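You operate a simulated robot arm through the tools that you are given. There is no shell and no other tool. Be economical: measure what you need, move in short steps, check, and stop when the job is done.

You are at the controls of a simulated robot arm. One attempt, no reset.

TASK
Take the brown seed box and leave it on the blue tile. Then fetch the brass knob and set it on top of the pink toy wooden cake.

Only the result counts: the job must be done as asked and must still hold three seconds after the hand-in. Knocking over, shifting, dropping, spilling or breaking anything else fails it.

THE ROBOT
A 7-joint arm with a two-finger parallel gripper, fixed in place. Base frame: the origin is at the foot of the arm, x ahead of it, y to its left, z up. Units: mm, degrees, N and s.
With the tool pointing down near the work surface it reaches from about 220 to 580 mm from the base axis. Its first joint turns from -66.0 to 66.0 degrees. Payload 2.5 kg.
The tool frame sits at the grasp point between the pads (the TCP): z along the fingers, y along the line on which they close. The tips reach 23 mm beyond it. The gripper opens to 94 mm. The fingers are 38 mm wide and 10 mm thick; the gripper's body (54 by 96 mm) begins 39 mm behind the TCP.
Orientation is that of the tool frame in the base frame, as a unit quaternion [x, y, z, w]. With the fingers straight down and closing along the base's y, the tool's x points along the base's -x, its y along +y and its z along -z.

THE INTERFACE
- The arm moves only by the tool jog_arm. Its argument "moves" is a list of rows, each an object (a shift or turn left out is 0, a gripper value left out holds the last) with "delta_pos": the shift along the tool's x, y, z in mm, a list of three; "rot": the turn, a rotation vector about the tool's x, y, z in degrees, a list of three; "gripper": the finger opening in mm, from 0 to 94. In form: [{"delta_pos": [x, y, z], "rot": [ax, ay, az], "gripper": gripper}, ...]. A call has 1 to 20 rows; each row is the pose to reach, as a shift and turn from the pose commanded when the call began, along the tool's axes at that moment. A row lasts 0.2 s, in which the tool goes at most 50 mm and 8.6 degrees; a call with a longer step from one row to the next is refused whole, and so is a gripper value outside its range. A pose out of reach is approached as far as the arm can. The call stops where the force on the tool passes 40 N (or 10 N more than at its start, if that is more) or the arm is blocked; 0.2 s more then pass. The fingers move at their own pace (about 108 mm/s each) and stop on an object; they squeeze with about 43 N. The grip force told is the motor's: it shows also when the fingers shut on nothing. Time passes only in rows, and 0.2 s behind the last, so rows that repeat a pose let the fingers close. The reply holds the time, the measured pose of the TCP, the force on the tool along the base axes, the opening and the grip force, in the units named above and with some noise.
- Cameras (640 x 400 px; columns grow to the right, rows downward): "scene" is fixed at [105.8, -397.9, 547.9]; the picture's right is [0.92, -0.39, 0.00], its down [-0.20, -0.49, -0.85] and it looks along [0.33, 0.78, -0.53] (base axes); focal length 360 px, centre (320, 200). "wrist" rides on the gripper at [86, 16, -75] in the tool frame; the picture's right is [-0.18, 0.98, 0.00], its down [-0.58, -0.11, -0.81] and it looks along [-0.79, -0.15, 0.59] (tool axes); focal length 243 px, centre (320, 200). There is no depth. A picture from a camera that has moved, and an enlarged one, comes with that camera's place and axes in the base frame and with its lens.
- grab_frame(camera): a new picture of that camera. No time passes.
- inspect(camera, box): a new picture of the part [left, top, right, bottom] of that camera's present view, enlarged. No time passes.
- job_done(): hands the job in; it is judged then, once.

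Go step by step. Nothing tells you positions but the pictures and the camera data: compare them with the known pose of the tool, close in by small moves and look again before you grip or let go. The budget is 120 turns and 76 pictures, counting those below and the enlarged ones. Unless the task says otherwise, let go and move clear before handing in, and close with one line.

The tools are called after ">>>" by a JSON object that holds its "fn" and its "kwargs". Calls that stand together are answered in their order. jog_arm: Moves the arm, as the interface text tells. Its arguments: {"type":"object","properties":{"moves":{"type":"array","items":{"type":"object","properties":{"delta_pos":{"type":"array","items":{"type":"number"}},"rot":{"type":"array","items":{"type":"number"}},"gripper":{"type":"number"}}}}},"required":["moves"]} The other tools are called the same way: grab_frame (camera) takes a picture; inspect (camera, box) takes an enlarged picture of a part of a camera's view; job_done () hands the job in.

At the start:

```text
time: 0.0
tool_pos: [301.5, 146.3, 247.6]
tool_rot: [-0.001, 1.0, 0.0, 0.0]
wrist_force: [0.5, 0.0, -0.2]
grip_width: 94.0
grasp_force: 0.1
```

scene: 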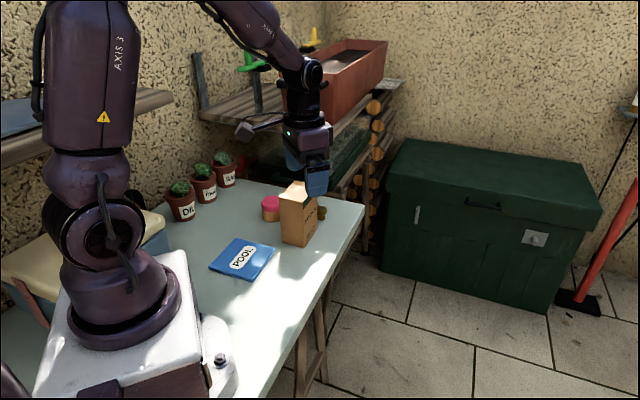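
wrist: 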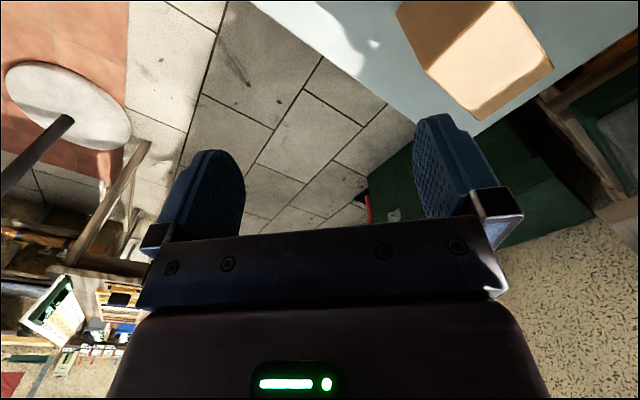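

I see the brown box standing near the pink cake, with the blue tile ("POOL") in front of it. I'll zoom in to locate everything.

>>> {"fn": "inspect", "kwargs": {"camera": "scene", "box": [200, 160, 360, 290]}}

>>> {"fn": "inspect", "kwargs": {"camera": "scene", "box": [250, 170, 340, 250]}}

```text
3.08 times, centred on (280, 225) of scene
camera zoom: at [105.8, -397.9, 547.9], right [0.92, -0.39, 0.0], down [-0.2, -0.49, -0.85], along [0.33, 0.78, -0.53], focal length 1108 px, centre (443, 123)
```

zoom: 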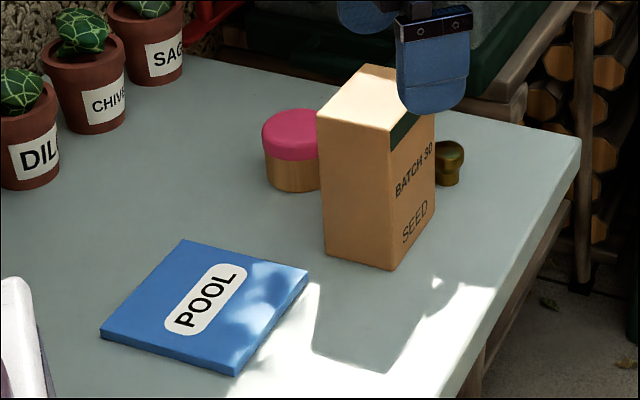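

```text
5.00 times, centred on (295, 210) of scene
camera zoom: at [105.8, -397.9, 547.9], right [0.92, -0.39, 0.0], down [-0.2, -0.49, -0.85], along [0.33, 0.78, -0.53], focal length 1801 px, centre (445, 150)
```

zoom: 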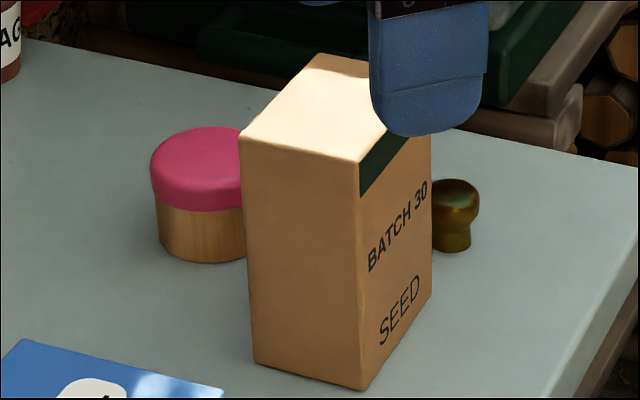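

The box stands at about (336, 273), roughly 55 x 80 x 128 mm and turned about 44°. The tile centre is near (189, 236), the cake near (294, 375) and the knob near (417, 323). I'll go above the box and turn so the fingers close across its 55 mm side.

>>> {"fn": "jog_arm", "kwargs": {"moves": [{"delta_pos": [-5, 16, 0], "rot": [0, 0, -6]}, {"delta_pos": [-9, 32, 0], "rot": [0, 0, -12]}, {"delta_pos": [-13, 48, 0], "rot": [0, 0, -18]}, {"delta_pos": [-17, 64, 0], "rot": [0, 0, -24]}, {"delta_pos": [-21, 80, 0], "rot": [0, 0, -30]}, {"delta_pos": [-26, 96, 0], "rot": [0, 0, -36]}, {"delta_pos": [-30, 112, 0], "rot": [0, 0, -42]}, {"delta_pos": [-34, 127, 0], "rot": [0, 0, -47]}, {"delta_pos": [-34, 127, 0], "rot": [0, 0, -47]}]}}

>>> {"fn": "grab_frame", "kwargs": {"camera": "wrist"}}

>>> {"fn": "grab_frame", "kwargs": {"camera": "scene"}}

```text
time: 2.0
tool_pos: [337.3, 273.4, 249.9]
tool_rot: [-0.399, 0.917, 0.0, -0.001]
wrist_force: [0.1, -0.8, -0.7]
grip_width: 94.0
grasp_force: 0.1
```

```text
71 pictures are left
camera wrist: at [265.6, 221.1, 324.3], right [-0.59, 0.8, 0.0], down [0.48, 0.35, 0.81], along [0.65, 0.48, -0.59], focal length 243 px, centre (320, 200)
```

wrist: 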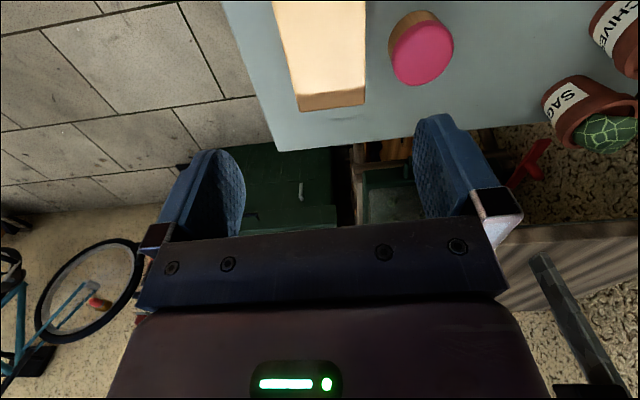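

```text
70 pictures are left
```

scene: 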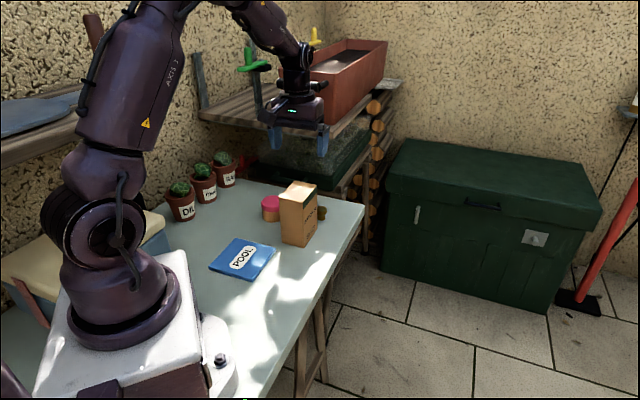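

The wrist view is upside down but usable, and the box top's far edge agrees with my estimate. I'll enlarge it to refine the yaw, and also check the cake and knob.

>>> {"fn": "inspect", "kwargs": {"camera": "wrist", "box": [240, 0, 480, 150]}}

>>> {"fn": "inspect", "kwargs": {"camera": "scene", "box": [250, 170, 340, 250]}}

```text
2.67 times, centred on (360, 75) of wrist
camera zoom: at [265.6, 221.1, 324.3], right [-0.59, 0.8, 0.0], down [0.48, 0.35, 0.81], along [0.65, 0.48, -0.59], focal length 647 px, centre (213, 533)
```

zoom: 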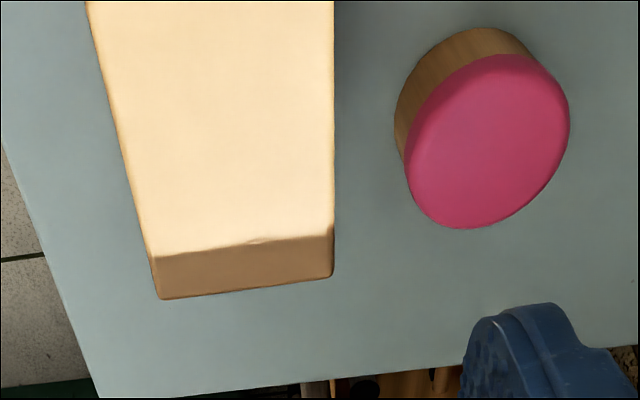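

```text
5.00 times, centred on (295, 210) of scene
camera zoom: at [105.8, -397.9, 547.9], right [0.92, -0.39, 0.0], down [-0.2, -0.49, -0.85], along [0.33, 0.78, -0.53], focal length 1801 px, centre (445, 150)
```

zoom: 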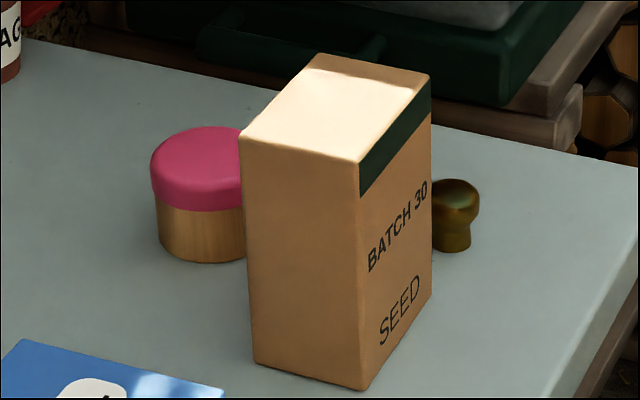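

The box is aligned at 45°, with its centre near (334, 276) and a width of about 58 mm. I'll correct the aim by 4 mm and 2°, then descend to grip at z ≈ 102.

>>> {"fn": "jog_arm", "kwargs": {"moves": [{"delta_pos": [0, 4, 30], "rot": [0, 0, 2]}, {"delta_pos": [0, 4, 60], "rot": [0, 0, 2]}, {"delta_pos": [0, 4, 85], "rot": [0, 0, 2]}, {"delta_pos": [0, 4, 100], "rot": [0, 0, 2]}, {"delta_pos": [0, 4, 100], "rot": [0, 0, 2]}]}}

>>> {"fn": "grab_frame", "kwargs": {"camera": "wrist"}}

>>> {"fn": "inspect", "kwargs": {"camera": "scene", "box": [240, 120, 360, 250]}}

```text
time: 3.2
tool_pos: [333.2, 276.0, 147.5]
tool_rot: [-0.383, 0.924, 0.0, 0.0]
wrist_force: [0.2, 0.8, -0.8]
grip_width: 93.9
grasp_force: 0.1
```

```text
67 pictures are left
camera wrist: at [261.1, 226.2, 223.5], right [-0.56, 0.83, 0.0], down [0.49, 0.33, 0.81], along [0.67, 0.46, -0.59], focal length 243 px, centre (320, 200)
```

wrist: 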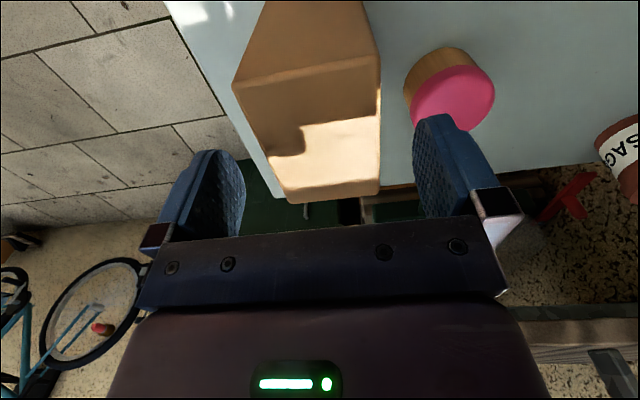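

```text
3.08 times, centred on (300, 185) of scene
camera zoom: at [105.8, -397.9, 547.9], right [0.92, -0.39, 0.0], down [-0.2, -0.49, -0.85], along [0.33, 0.78, -0.53], focal length 1108 px, centre (382, 246)
```

zoom: 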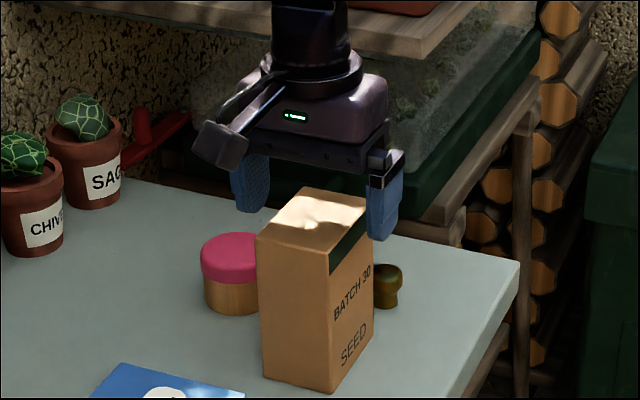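

The box sits between the fingers with clearance on both sides, and its top is at about z = 129. I'll go down 45 mm and close.

>>> {"fn": "jog_arm", "kwargs": {"moves": [{"delta_pos": [0, 0, 15]}, {"delta_pos": [0, 0, 30]}, {"delta_pos": [0, 0, 43]}, {"delta_pos": [0, 0, 43]}, {"delta_pos": [0, 0, 43], "gripper": 50}, {"delta_pos": [0, 0, 43], "gripper": 50}, {"delta_pos": [0, 0, 43], "gripper": 50}]}}

>>> {"fn": "grab_frame", "kwargs": {"camera": "wrist"}}

```text
time: 4.8
tool_pos: [333.3, 275.5, 103.6]
tool_rot: [-0.382, 0.924, 0.0, -0.001]
wrist_force: [0.5, 0.5, 0.2]
grip_width: 60.1
grasp_force: 43.4
```

```text
65 pictures are left
camera wrist: at [261.0, 226.3, 180.1], right [-0.56, 0.83, 0.0], down [0.49, 0.33, 0.81], along [0.67, 0.46, -0.59], focal length 243 px, centre (320, 200)
```

wrist: 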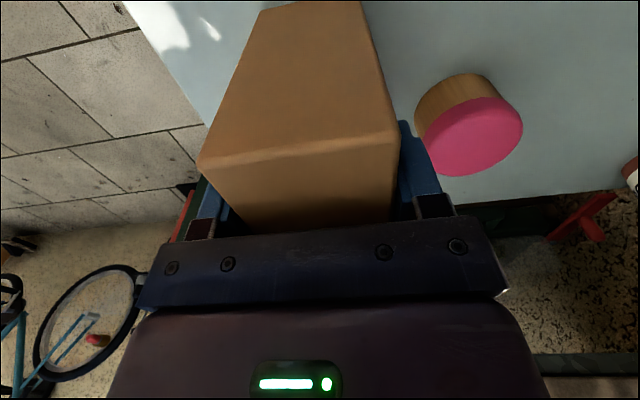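

The box is gripped at 60 mm. I'll lift it 50 mm and carry it above the tile.

>>> {"fn": "jog_arm", "kwargs": {"moves": [{"delta_pos": [0, 0, -15], "gripper": 50}, {"delta_pos": [0, 0, -30]}, {"delta_pos": [0, 0, -50]}, {"delta_pos": [13, 7, -50]}, {"delta_pos": [30, 17, -50]}, {"delta_pos": [50, 28, -50]}, {"delta_pos": [70, 39, -50]}, {"delta_pos": [90, 51, -50]}, {"delta_pos": [110, 62, -50]}, {"delta_pos": [122, 69, -50]}, {"delta_pos": [130, 73.5, -50]}, {"delta_pos": [130, 73.5, -50]}]}}

>>> {"fn": "grab_frame", "kwargs": {"camera": "wrist"}}

>>> {"fn": "inspect", "kwargs": {"camera": "scene", "box": [180, 140, 360, 290]}}

```text
time: 7.4
tool_pos: [190.5, 236.9, 155.2]
tool_rot: [-0.383, 0.924, 0.0, 0.0]
wrist_force: [-0.2, 0.3, -2.7]
grip_width: 60.1
grasp_force: 43.6
```

```text
64 pictures are left
camera wrist: at [117.6, 186.7, 230.8], right [-0.57, 0.82, 0.0], down [0.49, 0.33, 0.81], along [0.67, 0.46, -0.59], focal length 243 px, centre (320, 200)
```

wrist: 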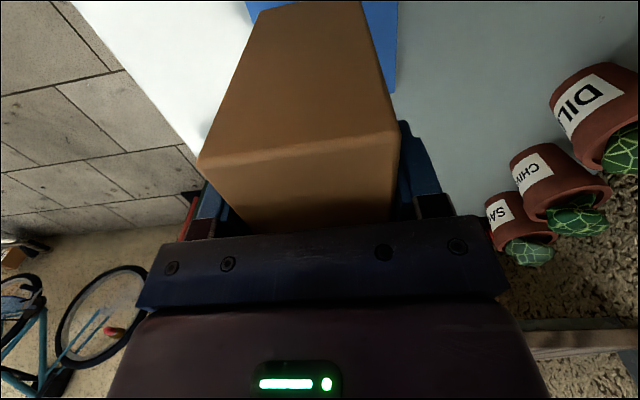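

```text
2.67 times, centred on (270, 215) of scene
camera zoom: at [105.8, -397.9, 547.9], right [0.92, -0.39, 0.0], down [-0.2, -0.49, -0.85], along [0.33, 0.78, -0.53], focal length 961 px, centre (453, 160)
```

zoom: 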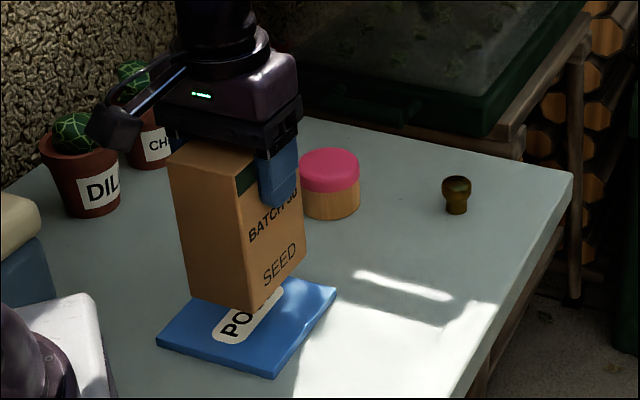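

The box is centred above the tile with about 15 mm of margin or more. I'll lower it, slowing near contact.

>>> {"fn": "jog_arm", "kwargs": {"moves": [{"delta_pos": [0, 0, 15]}, {"delta_pos": [0, 0, 28]}, {"delta_pos": [0, 0, 36]}, {"delta_pos": [0, 0, 39]}, {"delta_pos": [0, 0, 39]}]}}

>>> {"fn": "inspect", "kwargs": {"camera": "scene", "box": [190, 190, 310, 290]}}

```text
time: 8.6
tool_pos: [191.0, 236.5, 116.9]
tool_rot: [-0.382, 0.924, 0.001, 0.0]
wrist_force: [0.2, -0.6, -2.8]
grip_width: 59.7
grasp_force: 43.3
```

```text
4.00 times, centred on (250, 240) of scene
camera zoom: at [105.8, -397.9, 547.9], right [0.92, -0.39, 0.0], down [-0.2, -0.49, -0.85], along [0.33, 0.78, -0.53], focal length 1441 px, centre (600, 40)
```

zoom: 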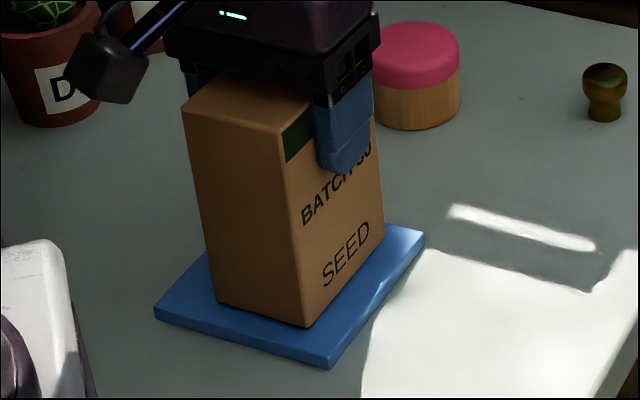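

It's a few millimetres above the tile and well inside its edges. I'll feel for contact in 1 mm steps.

>>> {"fn": "jog_arm", "kwargs": {"moves": [{"delta_pos": [0, 0, 1]}, {"delta_pos": [0, 0, 2]}, {"delta_pos": [0, 0, 3]}, {"delta_pos": [0, 0, 3]}]}}

```text
time: 9.6
tool_pos: [191.1, 237.0, 115.1]
tool_rot: [-0.384, 0.923, 0.0, 0.001]
wrist_force: [-7.4, -6.1, 38.7]
grip_width: 60.1
grasp_force: 43.0
```

Contact is made: the box rests on the tile. I'll relieve the pressure a little, open the fingers and look.

>>> {"fn": "jog_arm", "kwargs": {"moves": [{"delta_pos": [0, 0, -0.5]}, {"delta_pos": [0, 0, -1]}, {"delta_pos": [0, 0, -1]}]}}

```text
time: 10.4
tool_pos: [191.5, 237.6, 114.0]
tool_rot: [-0.382, 0.924, 0.001, 0.002]
wrist_force: [0.0, 2.0, 11.4]
grip_width: 59.9
grasp_force: 43.0
```

>>> {"fn": "jog_arm", "kwargs": {"moves": [{"gripper": 70}, {"gripper": 90}, {"gripper": 90}, {"delta_pos": [0, 0, -15], "gripper": 90}, {"delta_pos": [0, 0, -35], "gripper": 90}, {"delta_pos": [0, 0, -60], "gripper": 90}, {"delta_pos": [0, 0, -100], "gripper": 90}, {"delta_pos": [0, 0, -130], "gripper": 90}, {"delta_pos": [0, 0, -130], "gripper": 90}]}}

>>> {"fn": "inspect", "kwargs": {"camera": "scene", "box": [190, 160, 350, 290]}}

```text
time: 12.4
tool_pos: [191.2, 237.6, 244.7]
tool_rot: [-0.383, 0.924, 0.0, -0.001]
wrist_force: [-0.2, -0.1, -0.4]
grip_width: 89.9
grasp_force: 0.2
```

```text
3.08 times, centred on (270, 225) of scene
camera zoom: at [105.8, -397.9, 547.9], right [0.92, -0.39, 0.0], down [-0.2, -0.49, -0.85], along [0.33, 0.78, -0.53], focal length 1108 px, centre (474, 123)
```

zoom: 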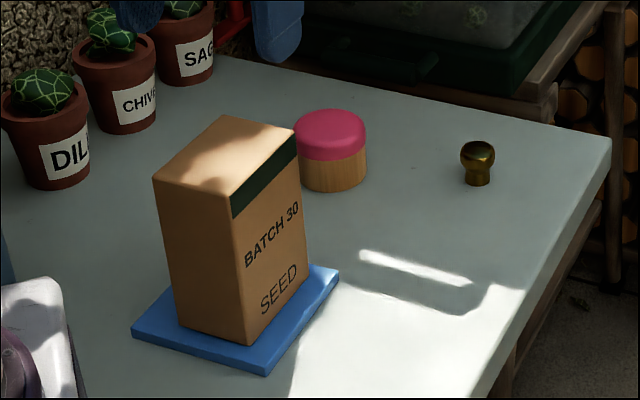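

The box now stands well on the tile. The knob is at about (414, 320), roughly 36 mm tall. The cake is at about (296, 366), with its top near z = 55. I'll move above the knob and turn the yaw back to 0.

>>> {"fn": "jog_arm", "kwargs": {"moves": [{"delta_pos": [-15, -7, 0], "rot": [0, 0, 5]}, {"delta_pos": [-43, -20, 0], "rot": [0, 0, 10]}, {"delta_pos": [-76, -35, 0], "rot": [0, 0, 16]}, {"delta_pos": [-108, -50, 0], "rot": [0, 0, 22]}, {"delta_pos": [-140, -64, 0], "rot": [0, 0, 28]}, {"delta_pos": [-173, -79, 20], "rot": [0, 0, 34]}, {"delta_pos": [-203, -93, 45], "rot": [0, 0, 40]}, {"delta_pos": [-216, -99, 75], "rot": [0, 0, 45]}, {"delta_pos": [-216, -99, 105], "rot": [0, 0, 45], "gripper": 80}, {"delta_pos": [-216, -99, 105], "rot": [0, 0, 45], "gripper": 80}]}}

>>> {"fn": "grab_frame", "kwargs": {"camera": "wrist"}}

>>> {"fn": "grab_frame", "kwargs": {"camera": "scene"}}

```text
time: 14.6
tool_pos: [412.3, 319.0, 140.2]
tool_rot: [0.0, 1.0, 0.0, 0.001]
wrist_force: [-0.2, -0.1, 0.4]
grip_width: 79.9
grasp_force: 0.0
```

```text
60 pictures are left
camera wrist: at [326.2, 334.9, 214.6], right [0.18, 0.98, 0.0], down [0.58, -0.11, 0.81], along [0.79, -0.15, -0.59], focal length 243 px, centre (320, 200)
```

wrist: 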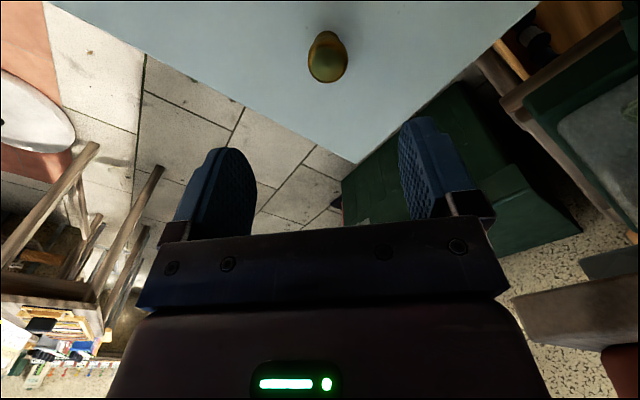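

```text
59 pictures are left
```

scene: 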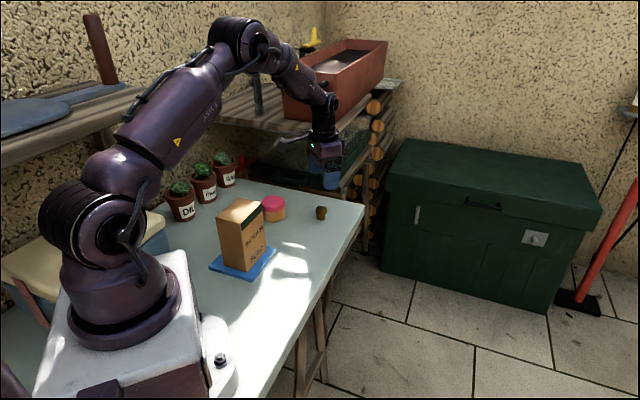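

>>> {"fn": "inspect", "kwargs": {"camera": "wrist", "box": [270, 0, 390, 100]}}

>>> {"fn": "inspect", "kwargs": {"camera": "scene", "box": [255, 180, 345, 240]}}

```text
4.00 times, centred on (330, 50) of wrist
camera zoom: at [326.2, 334.9, 214.6], right [0.18, 0.98, 0.0], down [0.58, -0.11, 0.81], along [0.79, -0.15, -0.59], focal length 970 px, centre (280, 800)
```

zoom: 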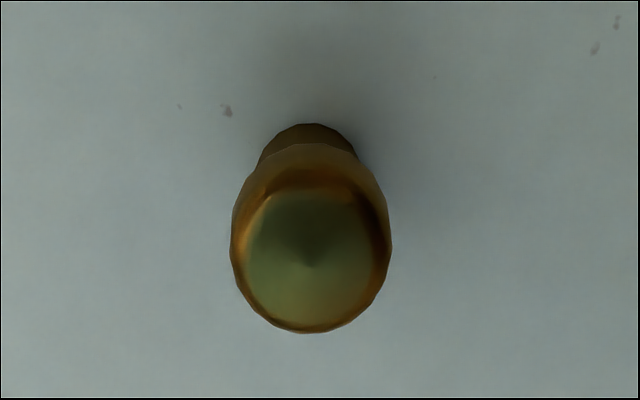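

```text
6.67 times, centred on (300, 210) of scene
camera zoom: at [105.8, -397.9, 547.9], right [0.92, -0.39, 0.0], down [-0.2, -0.49, -0.85], along [0.33, 0.78, -0.53], focal length 2402 px, centre (453, 133)
```

zoom: 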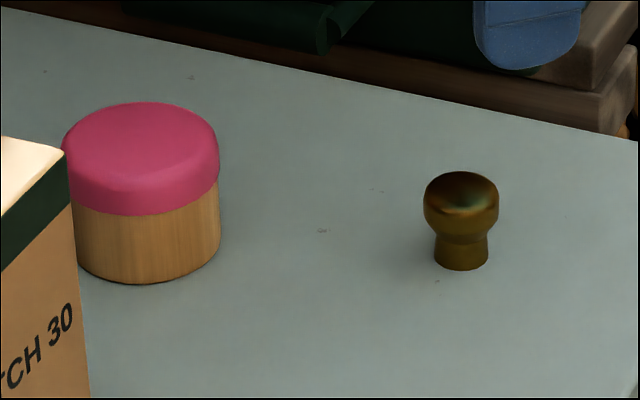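

The wrist view puts the knob at about (409, 324.5), head 30 mm wide and top near z = 35. I'll correct to that, descend to just above it and check.

>>> {"fn": "jog_arm", "kwargs": {"moves": [{"delta_pos": [3, 5.5, 20]}, {"delta_pos": [3, 5.5, 45]}, {"delta_pos": [3, 5.5, 65]}, {"delta_pos": [3, 5.5, 75]}, {"delta_pos": [3, 5.5, 75]}]}}

>>> {"fn": "grab_frame", "kwargs": {"camera": "wrist"}}

>>> {"fn": "inspect", "kwargs": {"camera": "scene", "box": [270, 160, 360, 230]}}

```text
time: 15.8
tool_pos: [410.3, 323.7, 63.7]
tool_rot: [0.0, 1.0, 0.0, -0.001]
wrist_force: [0.0, -0.4, 0.3]
grip_width: 79.9
grasp_force: 0.1
```

```text
56 pictures are left
camera wrist: at [322.7, 340.1, 139.5], right [0.18, 0.98, 0.0], down [0.58, -0.11, 0.81], along [0.79, -0.15, -0.59], focal length 243 px, centre (320, 200)
```

wrist: 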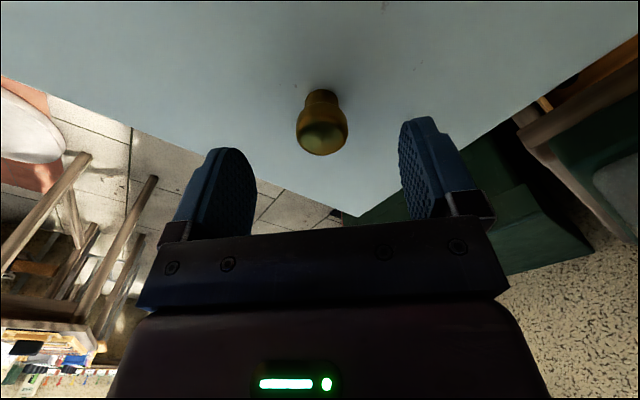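

```text
5.71 times, centred on (315, 195) of scene
camera zoom: at [105.8, -397.9, 547.9], right [0.92, -0.39, 0.0], down [-0.2, -0.49, -0.85], along [0.33, 0.78, -0.53], focal length 2059 px, centre (349, 229)
```

zoom: 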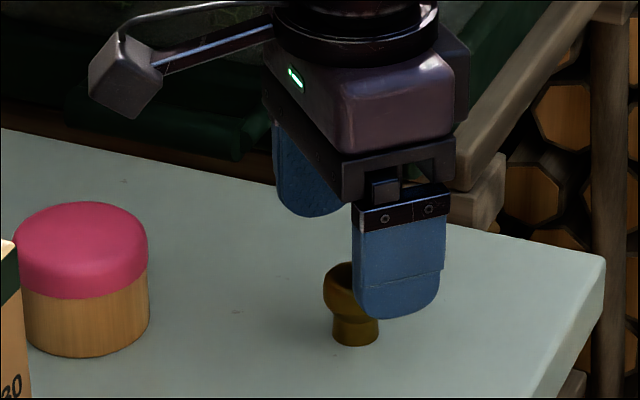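

The knob is at about (409, 325), between the fingers. I'll descend to z ≈ 27 and close.

>>> {"fn": "jog_arm", "kwargs": {"moves": [{"delta_pos": [1, 1.5, 12]}, {"delta_pos": [1, 1.5, 24]}, {"delta_pos": [1, 1.5, 34]}, {"delta_pos": [1, 1.5, 37]}, {"delta_pos": [1, 1.5, 37], "gripper": 60}, {"delta_pos": [1, 1.5, 37], "gripper": 40}, {"delta_pos": [1, 1.5, 37], "gripper": 20}, {"delta_pos": [1, 1.5, 37], "gripper": 20}, {"delta_pos": [1, 1.5, 37], "gripper": 20}]}}

>>> {"fn": "grab_frame", "kwargs": {"camera": "wrist"}}

>>> {"fn": "inspect", "kwargs": {"camera": "scene", "box": [270, 160, 360, 230]}}

```text
time: 17.8
tool_pos: [409.2, 325.6, 27.8]
tool_rot: [0.0, 1.0, 0.0, 0.0]
wrist_force: [-1.0, 1.2, -0.4]
grip_width: 28.5
grasp_force: 43.2
```

```text
54 pictures are left
camera wrist: at [322.4, 341.7, 102.8], right [0.18, 0.98, 0.0], down [0.58, -0.11, 0.81], along [0.79, -0.15, -0.59], focal length 243 px, centre (320, 200)
```

wrist: 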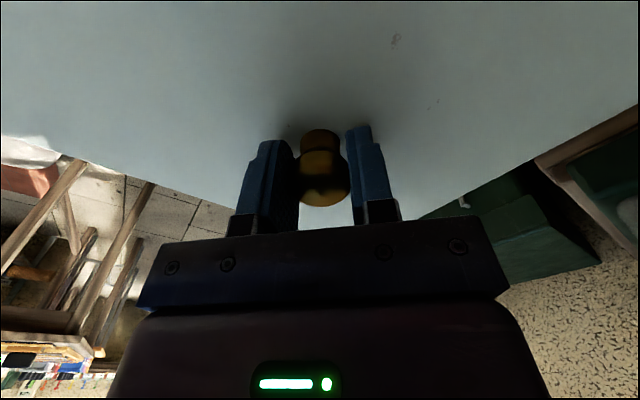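

```text
5.71 times, centred on (315, 195) of scene
camera zoom: at [105.8, -397.9, 547.9], right [0.92, -0.39, 0.0], down [-0.2, -0.49, -0.85], along [0.33, 0.78, -0.53], focal length 2059 px, centre (349, 229)
```

zoom: 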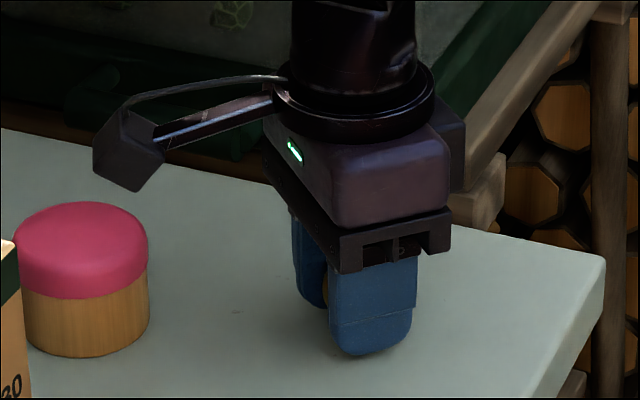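

The knob is gripped at 28.5 mm. I'll lift straight up, then carry it over the cake at a safe height.

>>> {"fn": "jog_arm", "kwargs": {"moves": [{"delta_pos": [0, 0, -10]}, {"delta_pos": [0, 0, -30]}, {"delta_pos": [0, 0, -60]}, {"delta_pos": [0, 0, -95]}, {"delta_pos": [0, 0, -120]}, {"delta_pos": [10, 4, -130]}, {"delta_pos": [30, 11, -130]}, {"delta_pos": [55, 20, -130]}, {"delta_pos": [80, 30, -130]}, {"delta_pos": [102, 39, -130]}, {"delta_pos": [116, 44, -130]}, {"delta_pos": [116, 44, -130]}]}}

>>> {"fn": "grab_frame", "kwargs": {"camera": "wrist"}}

>>> {"fn": "grab_frame", "kwargs": {"camera": "scene"}}

```text
time: 20.4
tool_pos: [292.0, 370.4, 157.4]
tool_rot: [0.0, 1.0, 0.0, 0.0]
wrist_force: [0.0, 0.1, -0.2]
grip_width: 28.5
grasp_force: 42.8
```

```text
52 pictures are left
camera wrist: at [205.7, 385.7, 233.0], right [0.18, 0.98, 0.0], down [0.58, -0.11, 0.81], along [0.79, -0.15, -0.59], focal length 243 px, centre (320, 200)
```

wrist: 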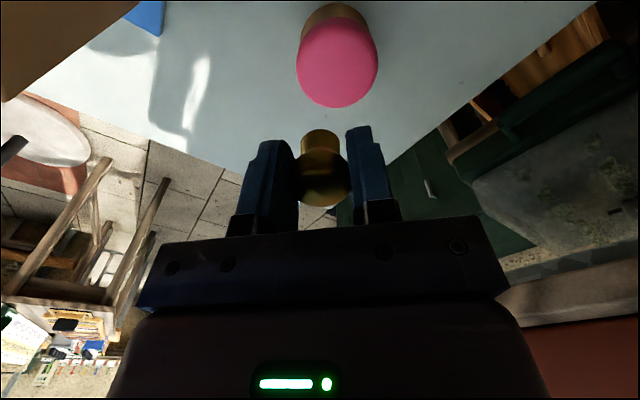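

```text
51 pictures are left
```

scene: 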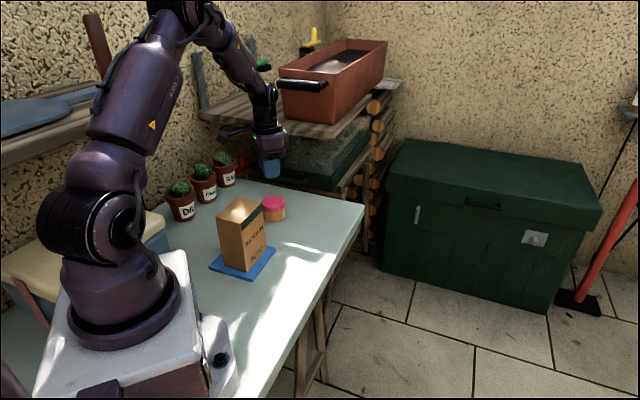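

The knob is held upright above the cake. I'll enlarge the view to refine the cake's position.

>>> {"fn": "inspect", "kwargs": {"camera": "wrist", "box": [270, 0, 410, 120]}}

>>> {"fn": "inspect", "kwargs": {"camera": "scene", "box": [230, 140, 320, 230]}}

```text
3.33 times, centred on (340, 60) of wrist
camera zoom: at [205.7, 385.7, 233.0], right [0.18, 0.98, 0.0], down [0.58, -0.11, 0.81], along [0.79, -0.15, -0.59], focal length 809 px, centre (253, 667)
```

zoom: 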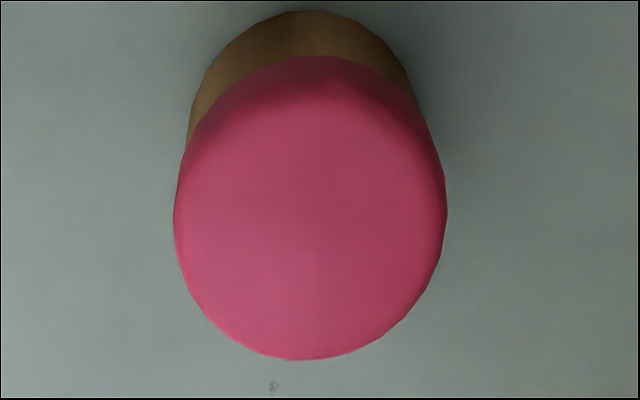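

```text
4.44 times, centred on (275, 185) of scene
camera zoom: at [105.8, -397.9, 547.9], right [0.92, -0.39, 0.0], down [-0.2, -0.49, -0.85], along [0.33, 0.78, -0.53], focal length 1601 px, centre (520, 267)
```

zoom: 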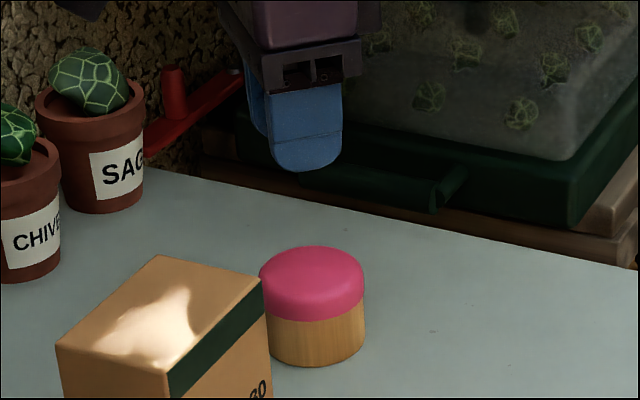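

Both views put the cake centre at about (294.5, 382), with the top near z = 50. I'll shift there and lower until the knob's foot is about 10 mm above the cake, then check.

>>> {"fn": "jog_arm", "kwargs": {"moves": [{"delta_pos": [-2.5, 11.6, 0]}, {"delta_pos": [-2.5, 11.6, 20]}, {"delta_pos": [-2.5, 11.6, 40]}, {"delta_pos": [-2.5, 11.6, 58]}, {"delta_pos": [-2.5, 11.6, 66]}, {"delta_pos": [-2.5, 11.6, 66]}]}}

>>> {"fn": "grab_frame", "kwargs": {"camera": "wrist"}}

>>> {"fn": "inspect", "kwargs": {"camera": "scene", "box": [230, 140, 320, 230]}}

```text
time: 21.8
tool_pos: [295.1, 382.3, 91.1]
tool_rot: [0.0, 1.0, 0.0, 0.0]
wrist_force: [0.3, -0.1, -0.2]
grip_width: 28.5
grasp_force: 42.7
```

```text
48 pictures are left
camera wrist: at [208.5, 398.0, 166.6], right [0.18, 0.98, 0.0], down [0.58, -0.11, 0.81], along [0.79, -0.15, -0.59], focal length 243 px, centre (320, 200)
```

wrist: 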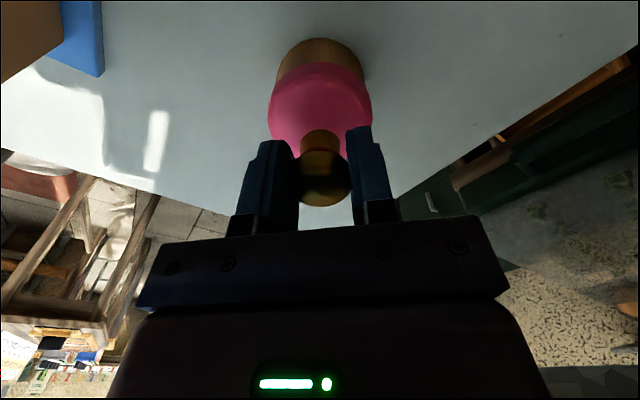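

```text
4.44 times, centred on (275, 185) of scene
camera zoom: at [105.8, -397.9, 547.9], right [0.92, -0.39, 0.0], down [-0.2, -0.49, -0.85], along [0.33, 0.78, -0.53], focal length 1601 px, centre (520, 267)
```

zoom: 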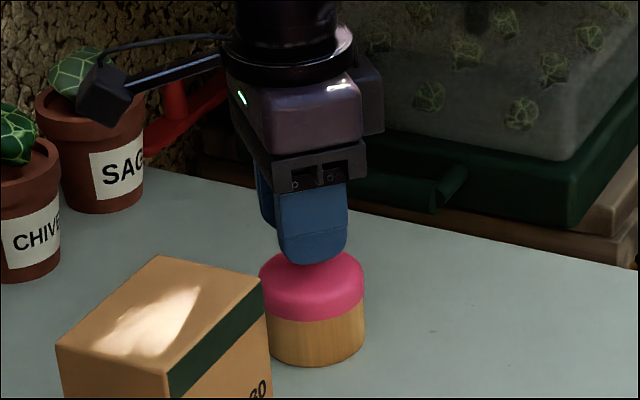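

It's centred over the cake. I'll lower 8 mm, then feel for contact.

>>> {"fn": "jog_arm", "kwargs": {"moves": [{"delta_pos": [0, 0, 4]}, {"delta_pos": [0, 0, 7]}, {"delta_pos": [0, 0, 9]}, {"delta_pos": [0, 0, 9]}]}}

>>> {"fn": "inspect", "kwargs": {"camera": "wrist", "box": [240, 20, 400, 220]}}

```text
time: 22.8
tool_pos: [296.1, 381.9, 82.5]
tool_rot: [0.0, 1.0, 0.0, 0.0]
wrist_force: [0.0, 0.0, -0.8]
grip_width: 28.5
grasp_force: 43.0
```

```text
2.00 times, centred on (320, 120) of wrist
camera zoom: at [208.4, 398.0, 157.4], right [0.18, 0.98, 0.0], down [0.58, -0.11, 0.81], along [0.79, -0.15, -0.59], focal length 485 px, centre (320, 360)
```

zoom: 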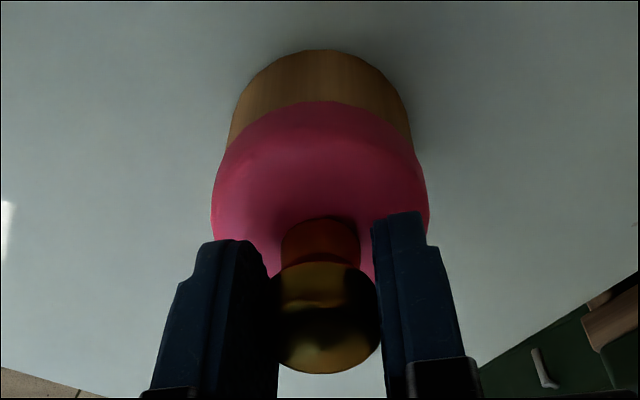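

The foot is close above the cake and slightly to its far side. I'll shift 2 mm towards the cake's middle and step down to contact.

>>> {"fn": "jog_arm", "kwargs": {"moves": [{"delta_pos": [2, 0, 0]}, {"delta_pos": [2, 0, 1]}, {"delta_pos": [2, 0, 2]}, {"delta_pos": [2, 0, 2]}]}}

```text
time: 23.8
tool_pos: [294.2, 381.7, 80.6]
tool_rot: [0.0, 1.0, 0.0, 0.001]
wrist_force: [0.2, 0.2, -0.5]
grip_width: 28.4
grasp_force: 43.2
```

>>> {"fn": "jog_arm", "kwargs": {"moves": [{"delta_pos": [0, 0, 0.7]}, {"delta_pos": [0, 0, 1.4]}, {"delta_pos": [0, 0, 1.4]}]}}

>>> {"fn": "inspect", "kwargs": {"camera": "wrist", "box": [270, 60, 370, 160]}}

```text
time: 24.6
tool_pos: [294.4, 381.4, 78.4]
tool_rot: [0.001, 1.0, 0.0, 0.0]
wrist_force: [-0.1, -1.3, 3.4]
grip_width: 28.4
grasp_force: 44.1
```

```text
4.00 times, centred on (320, 110) of wrist
camera zoom: at [206.4, 397.5, 154.5], right [0.18, 0.98, 0.0], down [0.58, -0.11, 0.81], along [0.79, -0.15, -0.59], focal length 970 px, centre (320, 560)
```

zoom: 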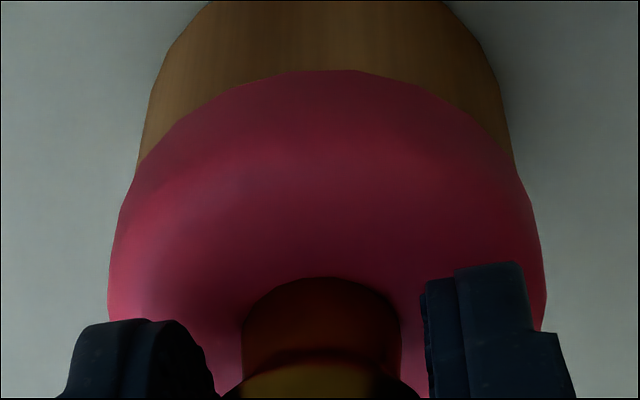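

The force rose to 3.4 N, so the knob's foot touches the cake. One tiny step confirms it.

>>> {"fn": "jog_arm", "kwargs": {"moves": [{"delta_pos": [0, 0, 0.2]}, {"delta_pos": [0, 0, 0.2]}]}}

```text
time: 25.2
tool_pos: [292.6, 382.3, 79.5]
tool_rot: [0.0, 1.0, 0.0, 0.0]
wrist_force: [-1.4, -0.9, 6.5]
grip_width: 28.6
grasp_force: 42.9
```

Contact is confirmed. I'll open gently and then check before I lift.

>>> {"fn": "jog_arm", "kwargs": {"moves": [{"gripper": 32}, {"gripper": 40}, {"gripper": 55}, {"gripper": 70}, {"gripper": 70}]}}

>>> {"fn": "grab_frame", "kwargs": {"camera": "wrist"}}

```text
time: 26.4
tool_pos: [293.9, 382.2, 79.1]
tool_rot: [0.0, 1.0, -0.001, 0.0]
wrist_force: [0.6, 0.2, 0.6]
grip_width: 69.9
grasp_force: 0.0
```

```text
44 pictures are left
camera wrist: at [206.4, 397.4, 154.2], right [0.18, 0.98, 0.0], down [0.58, -0.11, 0.81], along [0.79, -0.15, -0.59], focal length 243 px, centre (320, 200)
```

wrist: 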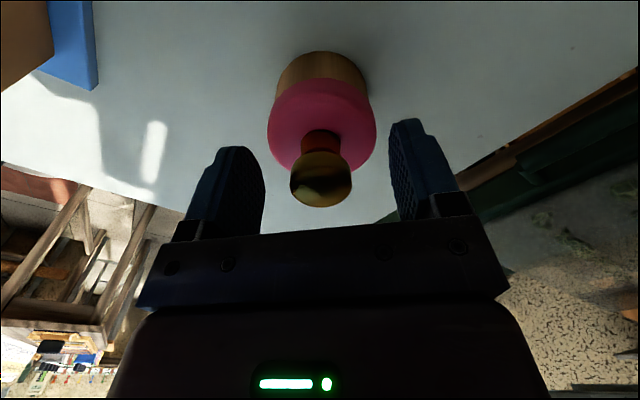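

The knob stands free on the cake, and both fingers are clear. I'll rise straight up and take a last look.

>>> {"fn": "jog_arm", "kwargs": {"moves": [{"delta_pos": [0, 0, -10]}, {"delta_pos": [0, 0, -30]}, {"delta_pos": [0, 0, -60]}, {"delta_pos": [0, 0, -100]}, {"delta_pos": [0, 0, -140]}, {"delta_pos": [0, 0, -140]}]}}

>>> {"fn": "grab_frame", "kwargs": {"camera": "scene"}}

>>> {"fn": "inspect", "kwargs": {"camera": "scene", "box": [190, 160, 350, 290]}}

```text
time: 27.8
tool_pos: [293.1, 382.7, 219.6]
tool_rot: [0.0, 1.0, 0.001, 0.0]
wrist_force: [0.4, 0.0, -0.4]
grip_width: 70.1
grasp_force: 0.0
```

```text
43 pictures are left
```

scene: 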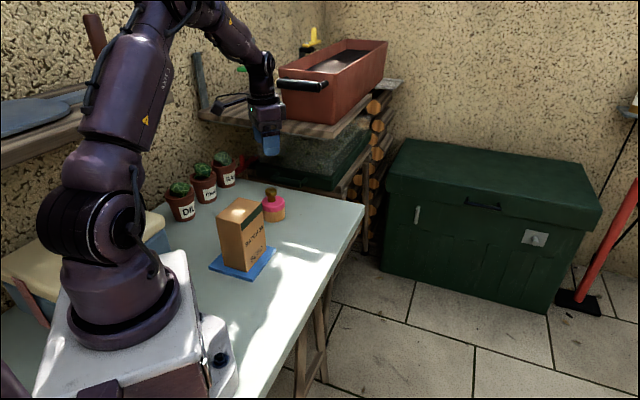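

```text
3.08 times, centred on (270, 225) of scene
camera zoom: at [105.8, -397.9, 547.9], right [0.92, -0.39, 0.0], down [-0.2, -0.49, -0.85], along [0.33, 0.78, -0.53], focal length 1108 px, centre (474, 123)
```

zoom: 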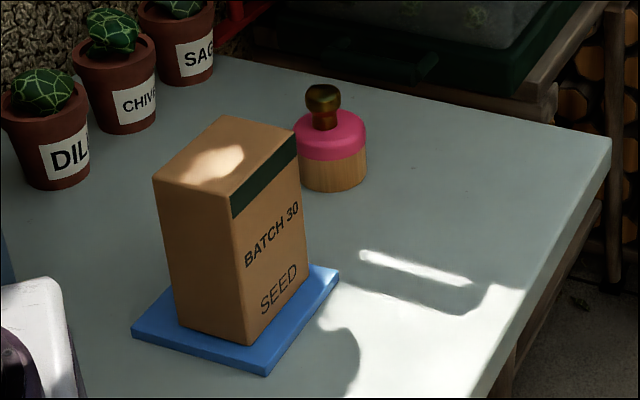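

The box stands on the tile, the knob stands upright on the cake, and nothing else has moved. I'm handing in.

>>> {"fn": "job_done", "kwargs": {}}

```text
The job is handed in.
```

The brown seed box is standing on the blue tile, the brass knob is standing on top of the pink cake, and the job is handed in.
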